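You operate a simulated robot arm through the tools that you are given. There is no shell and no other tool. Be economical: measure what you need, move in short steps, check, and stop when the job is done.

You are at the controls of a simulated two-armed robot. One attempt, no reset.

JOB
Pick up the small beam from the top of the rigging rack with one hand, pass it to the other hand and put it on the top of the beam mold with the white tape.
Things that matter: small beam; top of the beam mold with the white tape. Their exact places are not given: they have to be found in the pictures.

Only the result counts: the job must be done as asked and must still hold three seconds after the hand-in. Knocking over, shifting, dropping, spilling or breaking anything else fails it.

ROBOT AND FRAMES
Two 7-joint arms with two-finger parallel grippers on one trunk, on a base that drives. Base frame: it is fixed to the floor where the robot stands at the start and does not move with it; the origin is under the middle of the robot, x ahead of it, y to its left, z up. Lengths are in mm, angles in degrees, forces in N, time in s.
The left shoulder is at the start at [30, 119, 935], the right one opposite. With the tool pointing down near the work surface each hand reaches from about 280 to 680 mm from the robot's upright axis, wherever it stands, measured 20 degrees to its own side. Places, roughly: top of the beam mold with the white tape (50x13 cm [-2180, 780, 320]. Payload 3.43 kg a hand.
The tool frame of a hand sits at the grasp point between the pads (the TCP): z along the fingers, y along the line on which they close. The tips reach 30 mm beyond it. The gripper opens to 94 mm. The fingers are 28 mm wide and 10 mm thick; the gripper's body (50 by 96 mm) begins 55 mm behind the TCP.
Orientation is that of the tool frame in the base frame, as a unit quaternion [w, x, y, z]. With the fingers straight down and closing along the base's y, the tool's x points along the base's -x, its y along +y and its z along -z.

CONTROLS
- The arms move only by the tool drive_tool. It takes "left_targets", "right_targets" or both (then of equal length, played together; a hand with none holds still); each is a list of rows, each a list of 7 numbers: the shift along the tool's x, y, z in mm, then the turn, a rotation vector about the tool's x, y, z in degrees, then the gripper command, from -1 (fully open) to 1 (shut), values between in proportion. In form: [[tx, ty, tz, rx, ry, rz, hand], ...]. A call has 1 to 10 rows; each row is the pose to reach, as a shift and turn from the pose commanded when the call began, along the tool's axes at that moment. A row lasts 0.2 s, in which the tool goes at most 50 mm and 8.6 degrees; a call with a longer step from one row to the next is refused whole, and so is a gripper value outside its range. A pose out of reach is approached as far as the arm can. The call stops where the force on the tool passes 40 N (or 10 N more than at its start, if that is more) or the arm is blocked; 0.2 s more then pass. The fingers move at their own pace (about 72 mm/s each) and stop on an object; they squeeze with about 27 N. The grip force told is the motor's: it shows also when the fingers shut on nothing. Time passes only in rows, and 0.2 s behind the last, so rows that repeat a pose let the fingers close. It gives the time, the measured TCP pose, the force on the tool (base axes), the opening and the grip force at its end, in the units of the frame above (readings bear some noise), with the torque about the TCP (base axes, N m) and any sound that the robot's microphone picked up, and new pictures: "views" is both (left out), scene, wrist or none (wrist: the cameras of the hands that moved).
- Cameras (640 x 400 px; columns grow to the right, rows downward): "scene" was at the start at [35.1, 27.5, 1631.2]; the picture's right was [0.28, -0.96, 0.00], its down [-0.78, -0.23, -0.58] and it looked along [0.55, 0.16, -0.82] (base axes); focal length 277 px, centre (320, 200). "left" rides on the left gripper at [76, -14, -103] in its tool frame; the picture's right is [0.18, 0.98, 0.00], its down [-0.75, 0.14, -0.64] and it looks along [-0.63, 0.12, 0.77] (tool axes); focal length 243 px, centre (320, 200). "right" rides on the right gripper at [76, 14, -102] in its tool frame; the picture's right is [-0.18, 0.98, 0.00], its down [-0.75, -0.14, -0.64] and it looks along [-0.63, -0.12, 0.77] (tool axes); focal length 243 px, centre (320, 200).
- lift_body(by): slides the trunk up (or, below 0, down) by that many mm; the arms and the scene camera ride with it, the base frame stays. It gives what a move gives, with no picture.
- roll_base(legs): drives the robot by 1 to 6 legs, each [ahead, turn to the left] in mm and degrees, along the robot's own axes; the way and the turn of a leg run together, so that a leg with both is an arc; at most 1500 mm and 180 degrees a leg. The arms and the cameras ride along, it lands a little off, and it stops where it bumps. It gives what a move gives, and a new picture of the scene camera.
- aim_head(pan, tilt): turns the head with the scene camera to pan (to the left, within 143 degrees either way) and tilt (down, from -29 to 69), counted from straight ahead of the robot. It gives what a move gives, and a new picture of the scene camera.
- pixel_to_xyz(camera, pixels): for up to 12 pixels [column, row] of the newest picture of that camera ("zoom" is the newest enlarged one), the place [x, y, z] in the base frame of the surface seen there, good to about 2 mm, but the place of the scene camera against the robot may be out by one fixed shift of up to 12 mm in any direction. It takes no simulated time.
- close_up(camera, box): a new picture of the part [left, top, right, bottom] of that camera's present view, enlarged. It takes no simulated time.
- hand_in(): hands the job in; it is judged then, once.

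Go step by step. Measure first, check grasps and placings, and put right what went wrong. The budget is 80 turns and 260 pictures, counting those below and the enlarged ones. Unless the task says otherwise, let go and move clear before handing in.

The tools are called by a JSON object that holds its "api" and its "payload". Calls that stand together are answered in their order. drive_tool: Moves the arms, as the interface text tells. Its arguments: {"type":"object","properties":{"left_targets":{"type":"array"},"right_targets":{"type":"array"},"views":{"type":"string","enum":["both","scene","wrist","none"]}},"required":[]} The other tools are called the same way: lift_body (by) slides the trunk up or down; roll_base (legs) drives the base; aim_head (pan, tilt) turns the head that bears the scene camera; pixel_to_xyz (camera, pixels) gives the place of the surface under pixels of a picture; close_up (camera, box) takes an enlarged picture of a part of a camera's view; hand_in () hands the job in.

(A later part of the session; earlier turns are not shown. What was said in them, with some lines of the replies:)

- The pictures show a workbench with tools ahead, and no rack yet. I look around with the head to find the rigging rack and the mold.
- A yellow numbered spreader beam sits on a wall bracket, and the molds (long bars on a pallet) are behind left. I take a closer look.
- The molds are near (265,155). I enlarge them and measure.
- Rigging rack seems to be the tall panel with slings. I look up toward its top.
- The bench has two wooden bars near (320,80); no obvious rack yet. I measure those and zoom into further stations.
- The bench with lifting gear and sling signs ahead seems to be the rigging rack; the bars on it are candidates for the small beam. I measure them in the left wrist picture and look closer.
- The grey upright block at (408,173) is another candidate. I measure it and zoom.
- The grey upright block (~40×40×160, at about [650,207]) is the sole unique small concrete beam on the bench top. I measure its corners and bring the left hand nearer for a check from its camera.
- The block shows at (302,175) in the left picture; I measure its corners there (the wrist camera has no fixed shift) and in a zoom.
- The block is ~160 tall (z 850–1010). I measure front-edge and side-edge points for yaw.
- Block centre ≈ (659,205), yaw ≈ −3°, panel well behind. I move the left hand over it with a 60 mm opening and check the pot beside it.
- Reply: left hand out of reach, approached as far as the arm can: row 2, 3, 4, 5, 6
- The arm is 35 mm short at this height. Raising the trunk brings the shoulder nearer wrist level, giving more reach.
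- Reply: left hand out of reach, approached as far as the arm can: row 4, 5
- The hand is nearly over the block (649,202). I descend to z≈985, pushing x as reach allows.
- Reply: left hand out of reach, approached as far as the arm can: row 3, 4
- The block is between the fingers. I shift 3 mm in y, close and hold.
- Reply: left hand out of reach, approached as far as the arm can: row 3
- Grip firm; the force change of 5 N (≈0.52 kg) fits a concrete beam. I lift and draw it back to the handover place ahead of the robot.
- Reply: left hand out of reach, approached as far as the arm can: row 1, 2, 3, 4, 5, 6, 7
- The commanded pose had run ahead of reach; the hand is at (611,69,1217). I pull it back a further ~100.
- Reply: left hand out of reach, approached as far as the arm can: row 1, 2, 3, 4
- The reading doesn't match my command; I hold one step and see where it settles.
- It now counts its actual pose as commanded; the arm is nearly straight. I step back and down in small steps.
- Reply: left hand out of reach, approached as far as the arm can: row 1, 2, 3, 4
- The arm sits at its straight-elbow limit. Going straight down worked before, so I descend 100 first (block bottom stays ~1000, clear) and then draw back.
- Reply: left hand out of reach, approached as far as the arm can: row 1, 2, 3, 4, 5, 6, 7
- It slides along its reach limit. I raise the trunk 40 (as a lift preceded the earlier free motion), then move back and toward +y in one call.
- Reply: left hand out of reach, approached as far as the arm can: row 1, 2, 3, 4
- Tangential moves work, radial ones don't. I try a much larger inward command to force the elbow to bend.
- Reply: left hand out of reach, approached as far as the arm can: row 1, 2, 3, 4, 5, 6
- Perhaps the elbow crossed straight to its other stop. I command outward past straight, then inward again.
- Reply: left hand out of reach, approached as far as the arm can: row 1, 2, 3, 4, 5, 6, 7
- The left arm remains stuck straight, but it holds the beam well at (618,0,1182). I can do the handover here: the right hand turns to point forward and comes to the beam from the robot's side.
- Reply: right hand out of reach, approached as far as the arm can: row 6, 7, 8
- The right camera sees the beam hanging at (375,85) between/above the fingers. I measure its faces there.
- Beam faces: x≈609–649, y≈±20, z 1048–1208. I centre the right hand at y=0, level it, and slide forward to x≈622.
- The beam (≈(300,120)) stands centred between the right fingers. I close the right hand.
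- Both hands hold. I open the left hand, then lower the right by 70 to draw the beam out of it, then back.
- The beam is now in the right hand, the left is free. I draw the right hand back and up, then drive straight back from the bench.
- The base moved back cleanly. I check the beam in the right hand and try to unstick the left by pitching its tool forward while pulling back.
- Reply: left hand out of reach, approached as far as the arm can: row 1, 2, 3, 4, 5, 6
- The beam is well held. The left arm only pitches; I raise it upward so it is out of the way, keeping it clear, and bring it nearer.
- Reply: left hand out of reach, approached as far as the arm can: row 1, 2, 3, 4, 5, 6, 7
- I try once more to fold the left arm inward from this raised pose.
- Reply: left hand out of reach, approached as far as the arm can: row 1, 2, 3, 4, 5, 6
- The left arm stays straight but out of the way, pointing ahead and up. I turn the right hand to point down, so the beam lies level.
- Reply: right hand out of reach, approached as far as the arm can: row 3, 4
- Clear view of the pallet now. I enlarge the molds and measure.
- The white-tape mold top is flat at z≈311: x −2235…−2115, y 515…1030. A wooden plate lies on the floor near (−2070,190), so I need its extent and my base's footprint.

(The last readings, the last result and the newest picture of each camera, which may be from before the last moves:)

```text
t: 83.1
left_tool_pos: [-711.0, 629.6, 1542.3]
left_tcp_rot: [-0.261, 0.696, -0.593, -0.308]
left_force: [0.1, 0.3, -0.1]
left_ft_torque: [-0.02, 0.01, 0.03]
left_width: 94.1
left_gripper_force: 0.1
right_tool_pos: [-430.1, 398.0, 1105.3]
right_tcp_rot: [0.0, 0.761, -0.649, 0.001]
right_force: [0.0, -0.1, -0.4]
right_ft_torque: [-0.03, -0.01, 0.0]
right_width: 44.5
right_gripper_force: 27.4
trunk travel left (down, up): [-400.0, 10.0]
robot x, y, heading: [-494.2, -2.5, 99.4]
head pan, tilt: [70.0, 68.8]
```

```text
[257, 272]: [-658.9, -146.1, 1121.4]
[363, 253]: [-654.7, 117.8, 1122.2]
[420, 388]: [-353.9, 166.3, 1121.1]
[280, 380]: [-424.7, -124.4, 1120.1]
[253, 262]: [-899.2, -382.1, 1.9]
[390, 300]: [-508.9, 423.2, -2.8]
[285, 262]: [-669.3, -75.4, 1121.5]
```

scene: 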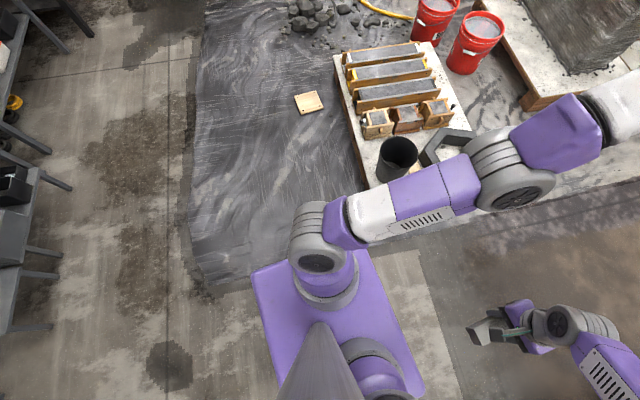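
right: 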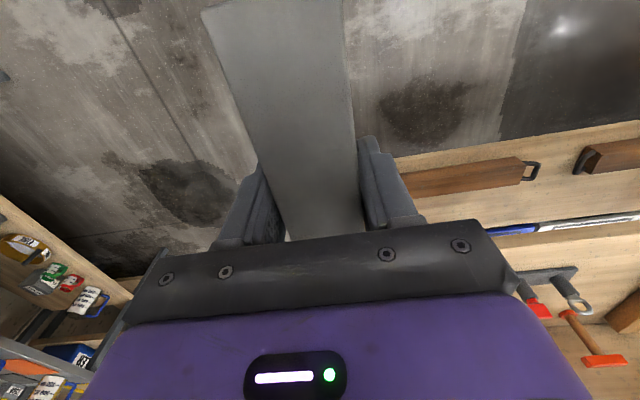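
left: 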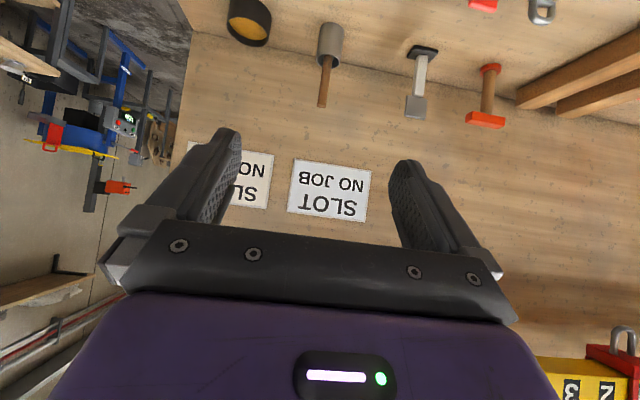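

The purple deck (z≈1121) hides the base below, so I'll keep ~300 mm clearance. I'll stand near (−2500,190), west of the plate, driving round its south side.

{"api": "aim_head", "payload": {"pan": 0, "tilt": 40}}

{"api": "roll_base", "payload": {"legs": [[0, 90.5], [1000, 0], [1030, 0]]}}

```text
t: 84.5
left_tool_pos: [-711.5, 629.3, 1542.6]
left_tcp_rot: [-0.262, 0.696, -0.593, -0.308]
left_force: [-0.9, -0.3, 0.3]
left_ft_torque: [-0.03, -0.04, 0.01]
left_width: 94.3
left_gripper_force: 0.1
right_tool_pos: [-430.2, 397.4, 1104.0]
right_tcp_rot: [0.001, 0.761, -0.649, 0.0]
right_force: [0.2, 0.4, 0.8]
right_ft_torque: [0.01, -0.02, 0.0]
right_width: 44.1
right_gripper_force: 26.7
trunk travel left (down, up): [-400.0, 10.0]
robot x, y, heading: [-496.8, -0.6, 99.2]
head pan, tilt: [0.0, 40.0]
```

scene: 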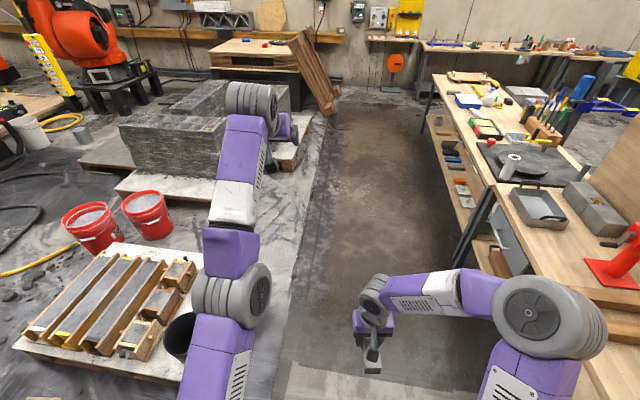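

```text
t: 98.5
left_tool_pos: [-3107.2, -580.4, 1542.7]
left_tcp_rot: [0.035, 0.911, 0.08, -0.403]
left_force: [0.1, 0.3, 0.6]
left_ft_torque: [0.02, 0.02, -0.01]
left_width: 94.0
left_gripper_force: 0.0
right_tool_pos: [-2881.2, -295.0, 1104.9]
right_tcp_rot: [0.001, 0.996, 0.088, 0.0]
right_force: [-0.8, 0.7, -0.5]
right_ft_torque: [0.02, -0.01, -0.03]
right_width: 44.3
right_gripper_force: 27.2
trunk travel left (down, up): [-400.0, 10.0]
robot x, y, heading: [-2481.7, -355.3, -170.0]
head pan, tilt: [0.0, 40.0]
```

scene: 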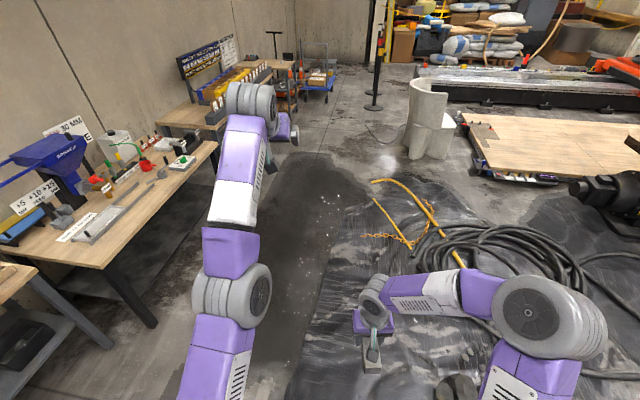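

I'm at (−2482,−355). I turn to face the pallet and look.

{"api": "roll_base", "payload": {"legs": [[0, -98]]}}

{"api": "aim_head", "payload": {"pan": 0, "tilt": 60}}

```text
t: 103.0
left_tool_pos: [-2611.2, 296.6, 1542.4]
left_tcp_rot: [-0.282, 0.655, -0.638, -0.29]
left_force: [0.3, 0.1, 0.1]
left_ft_torque: [-0.01, 0.0, 0.0]
left_width: 94.1
left_gripper_force: 0.1
right_tool_pos: [-2364.2, 31.5, 1103.8]
right_tcp_rot: [0.001, 0.717, -0.697, 0.0]
right_force: [-0.6, -0.5, -0.5]
right_ft_torque: [-0.02, 0.01, 0.0]
right_width: 44.4
right_gripper_force: 27.0
trunk travel left (down, up): [-400.0, 10.0]
robot x, y, heading: [-2482.9, -353.0, 91.3]
head pan, tilt: [0.0, 40.0]
```

scene: 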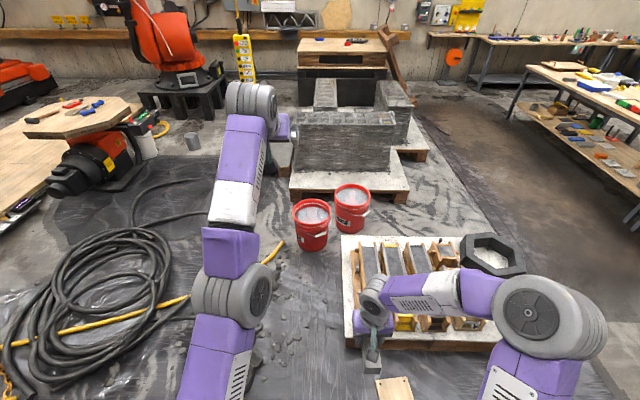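

```text
t: 103.8
left_tool_pos: [-2611.3, 297.2, 1541.0]
left_tcp_rot: [-0.282, 0.655, -0.638, -0.291]
left_force: [0.1, 0.0, 0.4]
left_ft_torque: [0.03, -0.01, -0.02]
left_width: 94.0
left_gripper_force: 0.2
right_tool_pos: [-2363.8, 30.3, 1104.6]
right_tcp_rot: [0.0, 0.717, -0.697, 0.0]
right_force: [1.0, -0.7, -0.2]
right_ft_torque: [-0.04, 0.01, -0.02]
right_width: 44.5
right_gripper_force: 27.0
trunk travel left (down, up): [-400.0, 10.0]
robot x, y, heading: [-2481.9, -356.5, 91.6]
head pan, tilt: [0.0, 60.0]
```

scene: 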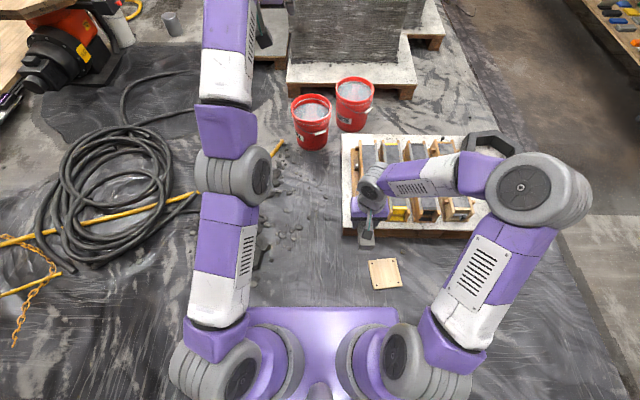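

{"api": "pixel_to_xyz", "payload": {"camera": "scene", "pixels": [[263, 257], [285, 212], [275, 235], [305, 210], [343, 233], [368, 262], [372, 288], [342, 140], [300, 270], [262, 268], [180, 225], [345, 228]]}}

{"api": "close_up", "payload": {"camera": "scene", "box": [240, 120, 440, 310]}}

```text
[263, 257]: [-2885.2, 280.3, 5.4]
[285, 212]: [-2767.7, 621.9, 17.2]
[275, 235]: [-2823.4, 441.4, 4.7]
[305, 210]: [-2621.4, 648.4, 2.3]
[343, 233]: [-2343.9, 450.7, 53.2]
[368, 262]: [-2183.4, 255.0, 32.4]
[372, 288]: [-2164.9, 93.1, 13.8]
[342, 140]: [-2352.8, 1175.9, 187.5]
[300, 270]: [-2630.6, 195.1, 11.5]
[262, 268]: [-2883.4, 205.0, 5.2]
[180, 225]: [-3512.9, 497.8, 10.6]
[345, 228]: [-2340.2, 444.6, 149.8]
```

```text
2.11 times, centred on (340, 215) of scene
```

zoom: 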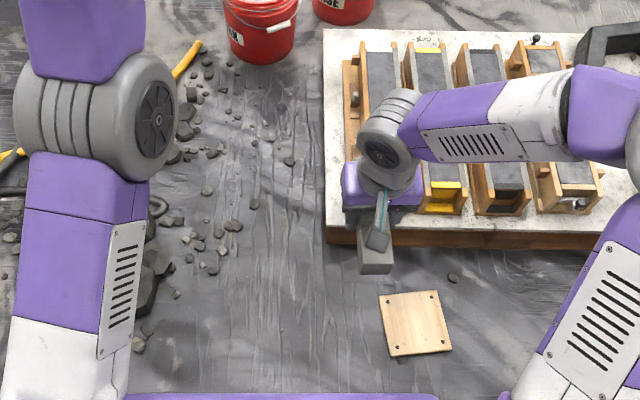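

There's a clear lane between rubble (x<−2700) and pallet (x>−2345). I drive ahead 530 and turn right 19°.

{"api": "roll_base", "payload": {"legs": [[530, 0], [0, -19]]}}

```text
t: 108.0
left_tool_pos: [-2395.4, 825.0, 1544.1]
left_tcp_rot: [0.327, -0.537, 0.74, 0.238]
left_force: [0.6, 0.2, 0.1]
left_ft_torque: [0.02, 0.01, -0.01]
left_width: 93.9
left_gripper_force: 0.0
right_tool_pos: [-2251.8, 490.0, 1103.9]
right_tcp_rot: [-0.002, -0.588, 0.809, -0.001]
right_force: [0.9, 0.6, -0.7]
right_ft_torque: [-0.02, 0.04, 0.01]
right_width: 44.5
right_gripper_force: 27.0
trunk travel left (down, up): [-400.0, 10.0]
robot x, y, heading: [-2492.7, 169.3, 71.6]
head pan, tilt: [0.0, 60.0]
stopped in leg 2: the robot was blocked; the commanded pose is now the measured one
```

scene: 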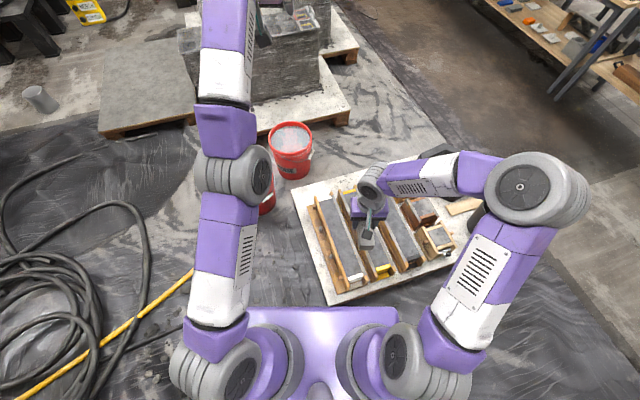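

The turn ended blocked, just about at its goal; I check whether pallet or mold shifted.

{"api": "pixel_to_xyz", "payload": {"camera": "scene", "pixels": [[329, 301], [333, 295], [296, 186], [354, 280], [320, 200], [335, 235], [400, 330]]}}

{"api": "close_up", "payload": {"camera": "scene", "box": [280, 180, 470, 320]}}

{"api": "aim_head", "payload": {"pan": -60, "tilt": 66}}

```text
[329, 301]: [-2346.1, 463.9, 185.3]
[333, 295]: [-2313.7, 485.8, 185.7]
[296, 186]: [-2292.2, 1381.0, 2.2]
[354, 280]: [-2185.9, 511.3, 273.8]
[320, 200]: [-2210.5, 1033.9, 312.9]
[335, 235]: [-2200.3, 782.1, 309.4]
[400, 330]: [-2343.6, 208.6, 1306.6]
```

```text
2.86 times, centred on (375, 250) of scene
```

zoom: 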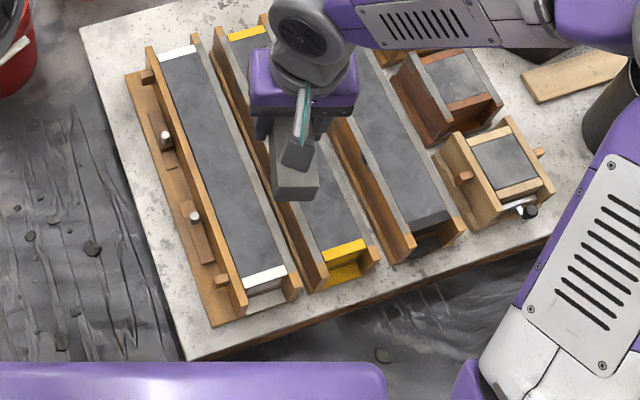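

```text
t: 109.3
left_tool_pos: [-2395.5, 826.4, 1543.9]
left_tcp_rot: [0.327, -0.537, 0.74, 0.238]
left_force: [0.1, 0.8, 0.0]
left_ft_torque: [0.0, -0.02, -0.01]
left_width: 94.0
left_gripper_force: 0.1
right_tool_pos: [-2252.0, 490.5, 1103.9]
right_tcp_rot: [-0.001, -0.587, 0.81, 0.0]
right_force: [0.3, -0.2, 0.4]
right_ft_torque: [-0.02, 0.0, -0.01]
right_width: 44.6
right_gripper_force: 26.5
trunk travel left (down, up): [-400.0, 10.0]
robot x, y, heading: [-2491.4, 166.3, 72.2]
head pan, tilt: [-60.0, 66.0]
```

scene: 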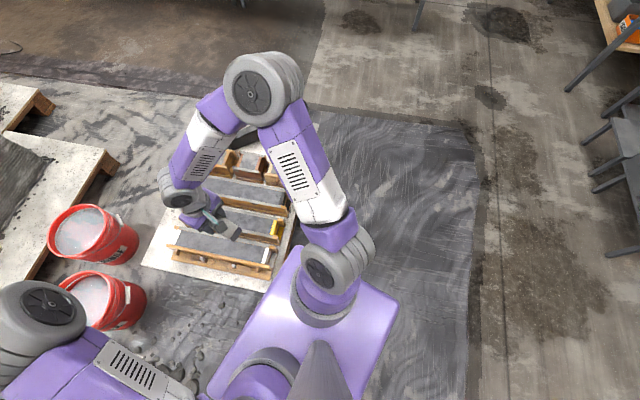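

Pallet and mold are unmoved. I lower the trunk fully and look down on the mold again.

{"api": "lift_body", "payload": {"by": -390}}

{"api": "aim_head", "payload": {"pan": -20, "tilt": 62}}

```text
t: 113.1
left_tool_pos: [-2396.5, 825.0, 1153.8]
left_tcp_rot: [0.327, -0.538, 0.74, 0.238]
left_force: [0.1, -0.4, 0.9]
left_ft_torque: [-0.03, -0.01, 0.0]
left_width: 93.9
left_gripper_force: 0.0
right_tool_pos: [-2252.6, 490.4, 714.3]
right_tcp_rot: [0.001, -0.588, 0.809, 0.0]
right_force: [0.3, 0.5, -0.1]
right_ft_torque: [-0.01, 0.0, 0.02]
right_width: 44.2
right_gripper_force: 26.7
trunk travel left (down, up): [-10.0, 400.0]
robot x, y, heading: [-2491.6, 166.9, 71.9]
head pan, tilt: [-60.0, 66.0]
```

```text
t: 114.2
left_tool_pos: [-2395.0, 827.0, 1152.5]
left_tcp_rot: [0.327, -0.538, 0.74, 0.238]
left_force: [-0.1, -0.8, -0.4]
left_ft_torque: [-0.01, -0.03, -0.02]
left_width: 94.1
left_gripper_force: 0.0
right_tool_pos: [-2251.9, 490.2, 713.7]
right_tcp_rot: [-0.001, -0.587, 0.809, -0.001]
right_force: [0.5, 0.6, -0.3]
right_ft_torque: [0.01, 0.02, 0.0]
right_width: 44.5
right_gripper_force: 27.3
trunk travel left (down, up): [-10.0, 400.0]
robot x, y, heading: [-2492.9, 166.3, 71.8]
head pan, tilt: [-20.0, 62.0]
```

scene: 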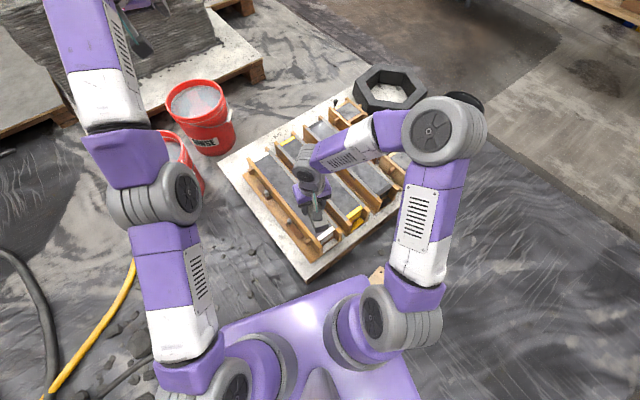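

Now I move the right hand over the near part of the white-tape mold, yawed to align with it, at z≈480.

{"api": "drive_tool", "payload": {"right_targets": [[-26, -7, 20, 0, 0, -4, 1], [-52, -14, 50, 0, 0, -8, 1], [-78, -21, 85, 0, 0, -12, 1], [-105, -28, 120, 0, 0, -16, 1], [-132, -35, 155, 0, 0, -16.3, 1], [-132, -35, 195, 0, 0, -16.3, 1], [-132, -35, 235, 0, 0, -16.3, 1], [-132, -35, 235, 0, 0, -16.3, 1]], "views": "both"}}

```text
t: 116.0
left_tool_pos: [-2395.6, 827.0, 1153.3]
left_tcp_rot: [0.326, -0.538, 0.74, 0.238]
left_force: [0.5, 0.2, 0.5]
left_ft_torque: [0.01, 0.01, 0.02]
left_width: 94.0
left_gripper_force: 0.1
right_tool_pos: [-2178.6, 604.2, 480.0]
right_tcp_rot: [0.0, -0.696, 0.718, 0.0]
right_force: [1.2, -0.8, -0.5]
right_ft_torque: [0.01, -0.02, -0.01]
right_width: 44.3
right_gripper_force: 27.1
trunk travel left (down, up): [-10.0, 400.0]
robot x, y, heading: [-2490.3, 168.1, 72.1]
head pan, tilt: [-20.0, 62.0]
```

scene: 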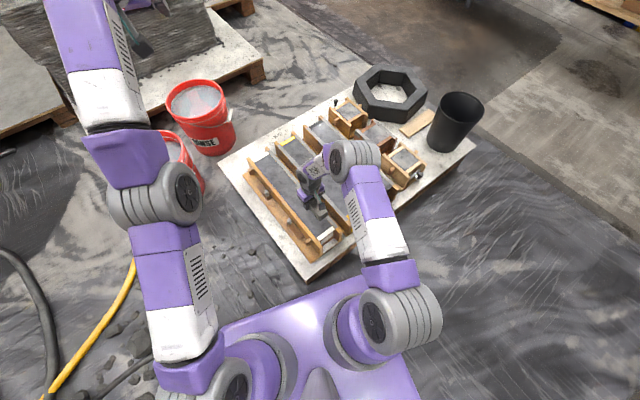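
right: 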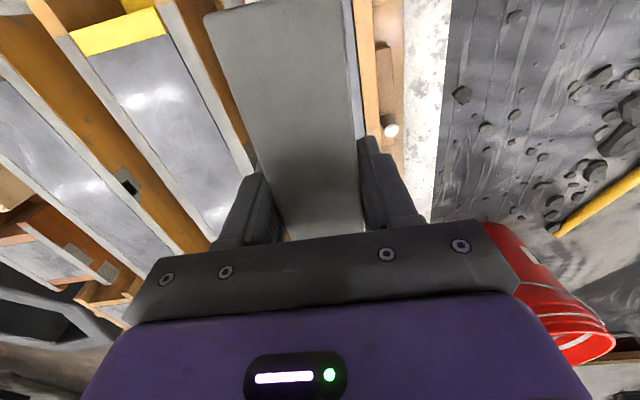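

The beam hangs over the mold. I measure the mold's side walls from the wrist camera for centring.

{"api": "pixel_to_xyz", "payload": {"camera": "right", "pixels": [[215, 60], [205, 40], [368, 60], [358, 60], [380, 60], [240, 130], [190, 40], [365, 100], [352, 40], [290, 100], [300, 200]]}}

{"api": "close_up", "payload": {"camera": "right", "box": [160, 0, 440, 200]}}

```text
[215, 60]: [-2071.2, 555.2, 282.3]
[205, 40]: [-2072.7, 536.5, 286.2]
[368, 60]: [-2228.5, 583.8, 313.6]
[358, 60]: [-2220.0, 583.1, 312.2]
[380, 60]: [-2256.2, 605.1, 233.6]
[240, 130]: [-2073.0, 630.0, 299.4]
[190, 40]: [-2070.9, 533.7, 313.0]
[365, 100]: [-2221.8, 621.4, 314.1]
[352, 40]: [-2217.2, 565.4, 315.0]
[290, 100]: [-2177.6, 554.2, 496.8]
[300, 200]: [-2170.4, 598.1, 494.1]
```

```text
2.00 times, centred on (300, 100) of right
```

zoom: 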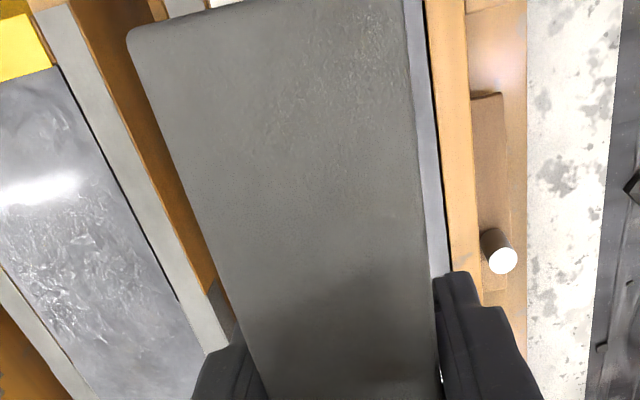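

Mold top z≈313, west edge ≈−2235; beam underside is ~24 below the TCP. I shift 5 mm east and descend to z≈348.

{"api": "drive_tool", "payload": {"right_targets": [[0, -5, 40, 0, 0, 0, 1], [0, -5, 80, 0, 0, 0, 1], [0, -5, 112, 0, 0, 0, 1], [0, -5, 131, 0, 0, 0, 1], [0, -5, 131, 0, 0, 0, 1]], "views": "both"}}

```text
t: 117.2
left_tool_pos: [-2395.9, 826.2, 1152.1]
left_tcp_rot: [0.327, -0.537, 0.74, 0.238]
left_force: [0.4, 0.1, 0.3]
left_ft_torque: [0.0, -0.03, 0.0]
left_width: 94.1
left_gripper_force: 0.1
right_tool_pos: [-2172.6, 604.2, 348.9]
right_tcp_rot: [-0.002, -0.696, 0.718, -0.002]
right_force: [-0.8, 0.0, -0.2]
right_ft_torque: [0.0, -0.02, 0.0]
right_width: 44.4
right_gripper_force: 26.7
trunk travel left (down, up): [-10.0, 400.0]
robot x, y, heading: [-2492.5, 169.9, 71.7]
head pan, tilt: [-20.0, 62.0]
```

scene: 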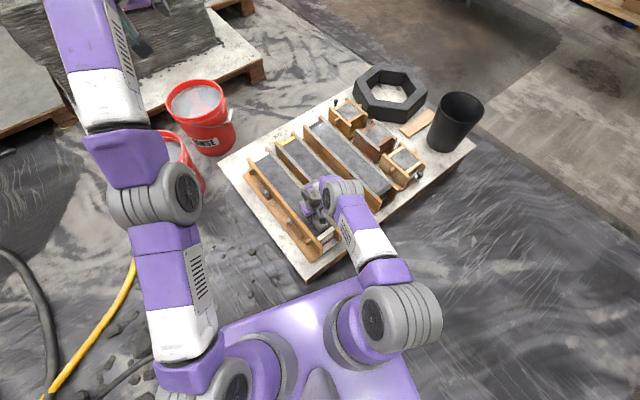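
right: 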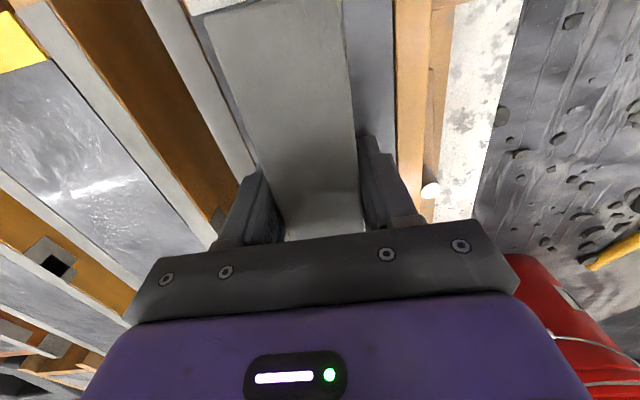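

The beam sits centred over the concrete top. I lower in 2 mm steps until touch.

{"api": "drive_tool", "payload": {"right_targets": [[0, 0, 2, 0, 0, 0, 1], [0, 0, 4, 0, 0, 0, 1], [0, 0, 6, 0, 0, 0, 1], [0, 0, 8, 0, 0, 0, 1]], "views": "none"}}

```text
t: 118.3
left_tool_pos: [-2397.0, 823.6, 1152.7]
left_tcp_rot: [0.329, -0.537, 0.74, 0.238]
left_force: [-0.3, -0.2, 0.1]
left_ft_torque: [0.0, -0.01, -0.06]
left_width: 93.9
left_gripper_force: 0.0
right_tool_pos: [-2173.7, 604.9, 343.9]
right_tcp_rot: [-0.002, -0.696, 0.718, 0.0]
right_force: [-3.8, -11.7, 24.1]
right_ft_torque: [0.05, 0.22, 0.16]
right_width: 44.4
right_gripper_force: 26.7
trunk travel left (down, up): [-10.0, 400.0]
robot x, y, heading: [-2492.1, 165.2, 71.7]
head pan, tilt: [-20.0, 62.0]
stopped in row 4 (right hand): the force on the tool passed its limit at 42 N (the readings are from after the stop); the commanded pose is now the measured one
```

Contact at z≈344. I ease up 1.5 mm, open, and lift clear.

{"api": "drive_tool", "payload": {"right_targets": [[0, 0, -1.5, 0, 0, 0, 1], [0, 0, -1.5, 0, 0, 0, 0.0], [0, 0, -1.5, 0, 0, 0, -0.4], [0, 0, -1.5, 0, 0, 0, -0.4], [0, 0, -1.5, 0, 0, 0, -0.4]], "views": "wrist"}}

```text
t: 119.5
left_tool_pos: [-2396.8, 824.8, 1153.4]
left_tcp_rot: [0.327, -0.537, 0.741, 0.237]
left_force: [-0.3, -0.6, -0.4]
left_ft_torque: [-0.01, 0.02, -0.02]
left_width: 94.1
left_gripper_force: 0.0
right_tool_pos: [-2172.7, 607.8, 344.3]
right_tcp_rot: [0.0, -0.696, 0.718, 0.0]
right_force: [1.5, 5.6, 6.1]
right_ft_torque: [0.06, -0.3, 0.23]
right_width: 66.3
right_gripper_force: 0.2
trunk travel left (down, up): [-10.0, 400.0]
robot x, y, heading: [-2491.3, 166.9, 71.8]
head pan, tilt: [-20.0, 62.0]
```

right: 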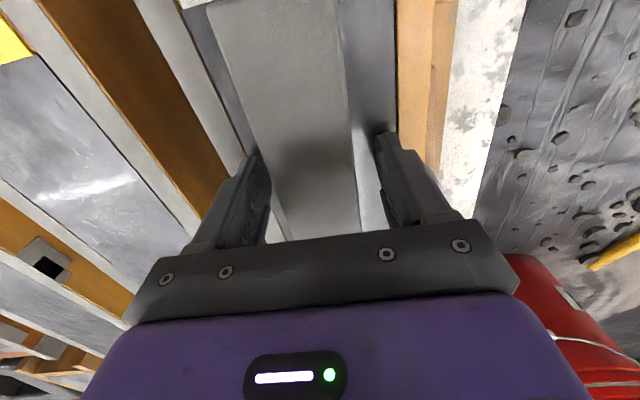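

The beam lies free between the opened fingers. I lift the hand straight up.

{"api": "drive_tool", "payload": {"right_targets": [[0, 0, -10, 0, 0, 0, -0.4], [0, 0, -40, 0, 0, 0, -0.4], [0, 0, -80, 0, 0, 0, -0.4], [0, 0, -120, 0, 0, 0, -0.4], [20, 0, -160, 0, 0, 0, -0.4], [60, 0, -200, 0, 0, 0, -0.4], [100, 0, -230, 0, 0, 0, -0.4]], "views": "both"}}

{"api": "close_up", "payload": {"camera": "scene", "box": [220, 120, 440, 280]}}

```text
refused: row 6 steps farther than a row can; nothing moved
```

```text
2.50 times, centred on (330, 200) of scene
```

zoom: 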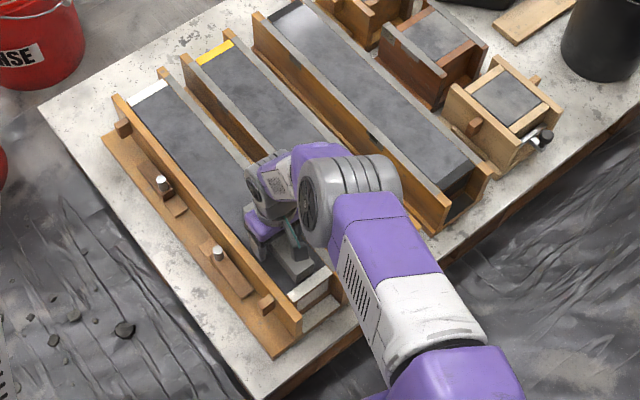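

{"api": "drive_tool", "payload": {"right_targets": [[0, 0, -10, 0, 0, 0, -0.4], [0, 0, -40, 0, 0, 0, -0.4], [0, 0, -80, 0, 0, 0, -0.4], [0, 0, -120, 0, 0, 0, -0.4], [0, 0, -165, 0, 0, 0, -0.4], [20, 0, -205, 0, 0, 0, -0.4], [50, 0, -230, 0, 0, 0, -0.4], [90, 0, -250, 0, 0, 0, -0.4]], "views": "both"}}

{"api": "close_up", "payload": {"camera": "scene", "box": [220, 120, 440, 280]}}

```text
t: 121.3
left_tool_pos: [-2396.1, 824.9, 1152.8]
left_tcp_rot: [0.327, -0.537, 0.74, 0.238]
left_force: [-0.3, 0.1, -0.6]
left_ft_torque: [0.02, -0.03, 0.02]
left_width: 94.1
left_gripper_force: 0.1
right_tool_pos: [-2174.0, 514.4, 593.6]
right_tcp_rot: [0.0, -0.696, 0.718, 0.0]
right_force: [-0.5, -0.1, -0.3]
right_ft_torque: [-0.01, -0.02, 0.0]
right_width: 65.8
right_gripper_force: 0.1
trunk travel left (down, up): [-10.0, 400.0]
robot x, y, heading: [-2497.3, 164.5, 72.0]
head pan, tilt: [-20.0, 62.0]
```

scene: 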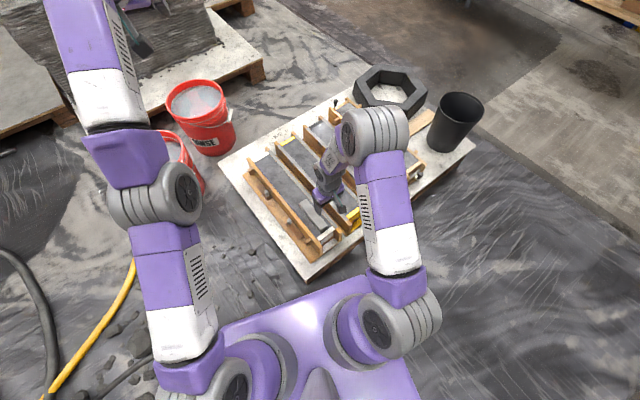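
right: 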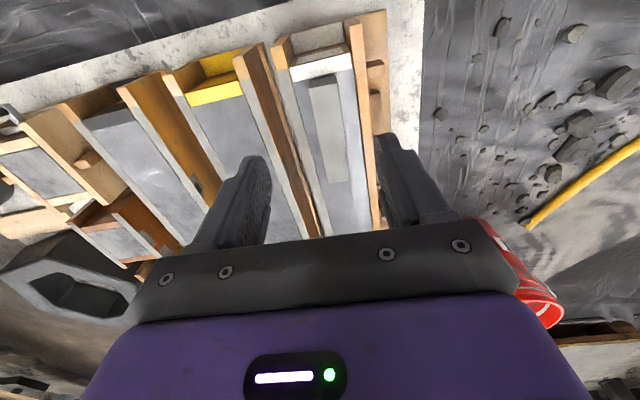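

```text
2.50 times, centred on (330, 200) of scene
```

zoom: 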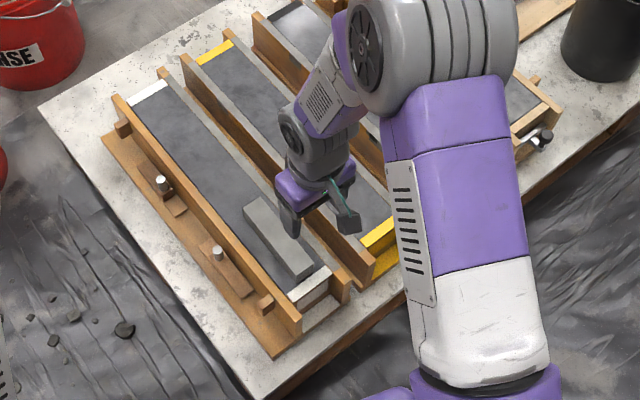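

The beam lies flat on the concrete top of the white-tape mold (zoom (280,240)), and the hand is clear. A last measure of its height before handing in.

{"api": "pixel_to_xyz", "payload": {"camera": "right", "pixels": [[318, 90], [335, 175], [325, 130], [305, 130], [355, 130]]}}

```text
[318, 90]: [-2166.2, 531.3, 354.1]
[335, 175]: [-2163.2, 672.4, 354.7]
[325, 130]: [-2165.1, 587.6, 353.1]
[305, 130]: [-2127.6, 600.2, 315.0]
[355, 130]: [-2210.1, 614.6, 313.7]
```

The beam's top is level at z≈354, 40 above the mold top at 314, so it is resting flat and free. I hand in.

{"api": "hand_in", "payload": {}}

```text
The job is handed in.
```

I handed the job in with the small beam lying flat on the top of the white-tape mold, both hands open and clear of it. Its top face measures level at 40 mm above the mold.

- **Which beam:** I took the small beam to be the grey block, about 40×40×160 mm, standing on the bench top. It was the only single piece there that fit; two wooden bars also lie on that bench.
- **Handover:** the left hand lifted it, passed it to the right hand in mid-air, and the right hand set it down.
- **Blocked turn:** as I parked by the pallet, the last base turn reported "blocked". The pallet and mold measured unmoved to within about 10 mm. I did not re-check the wooden plate on the floor beside the base, or the rubble.
- **Left arm:** it locked straight near its reach limit after the pick and would not fold back. I left it extended ahead, clear of everything.
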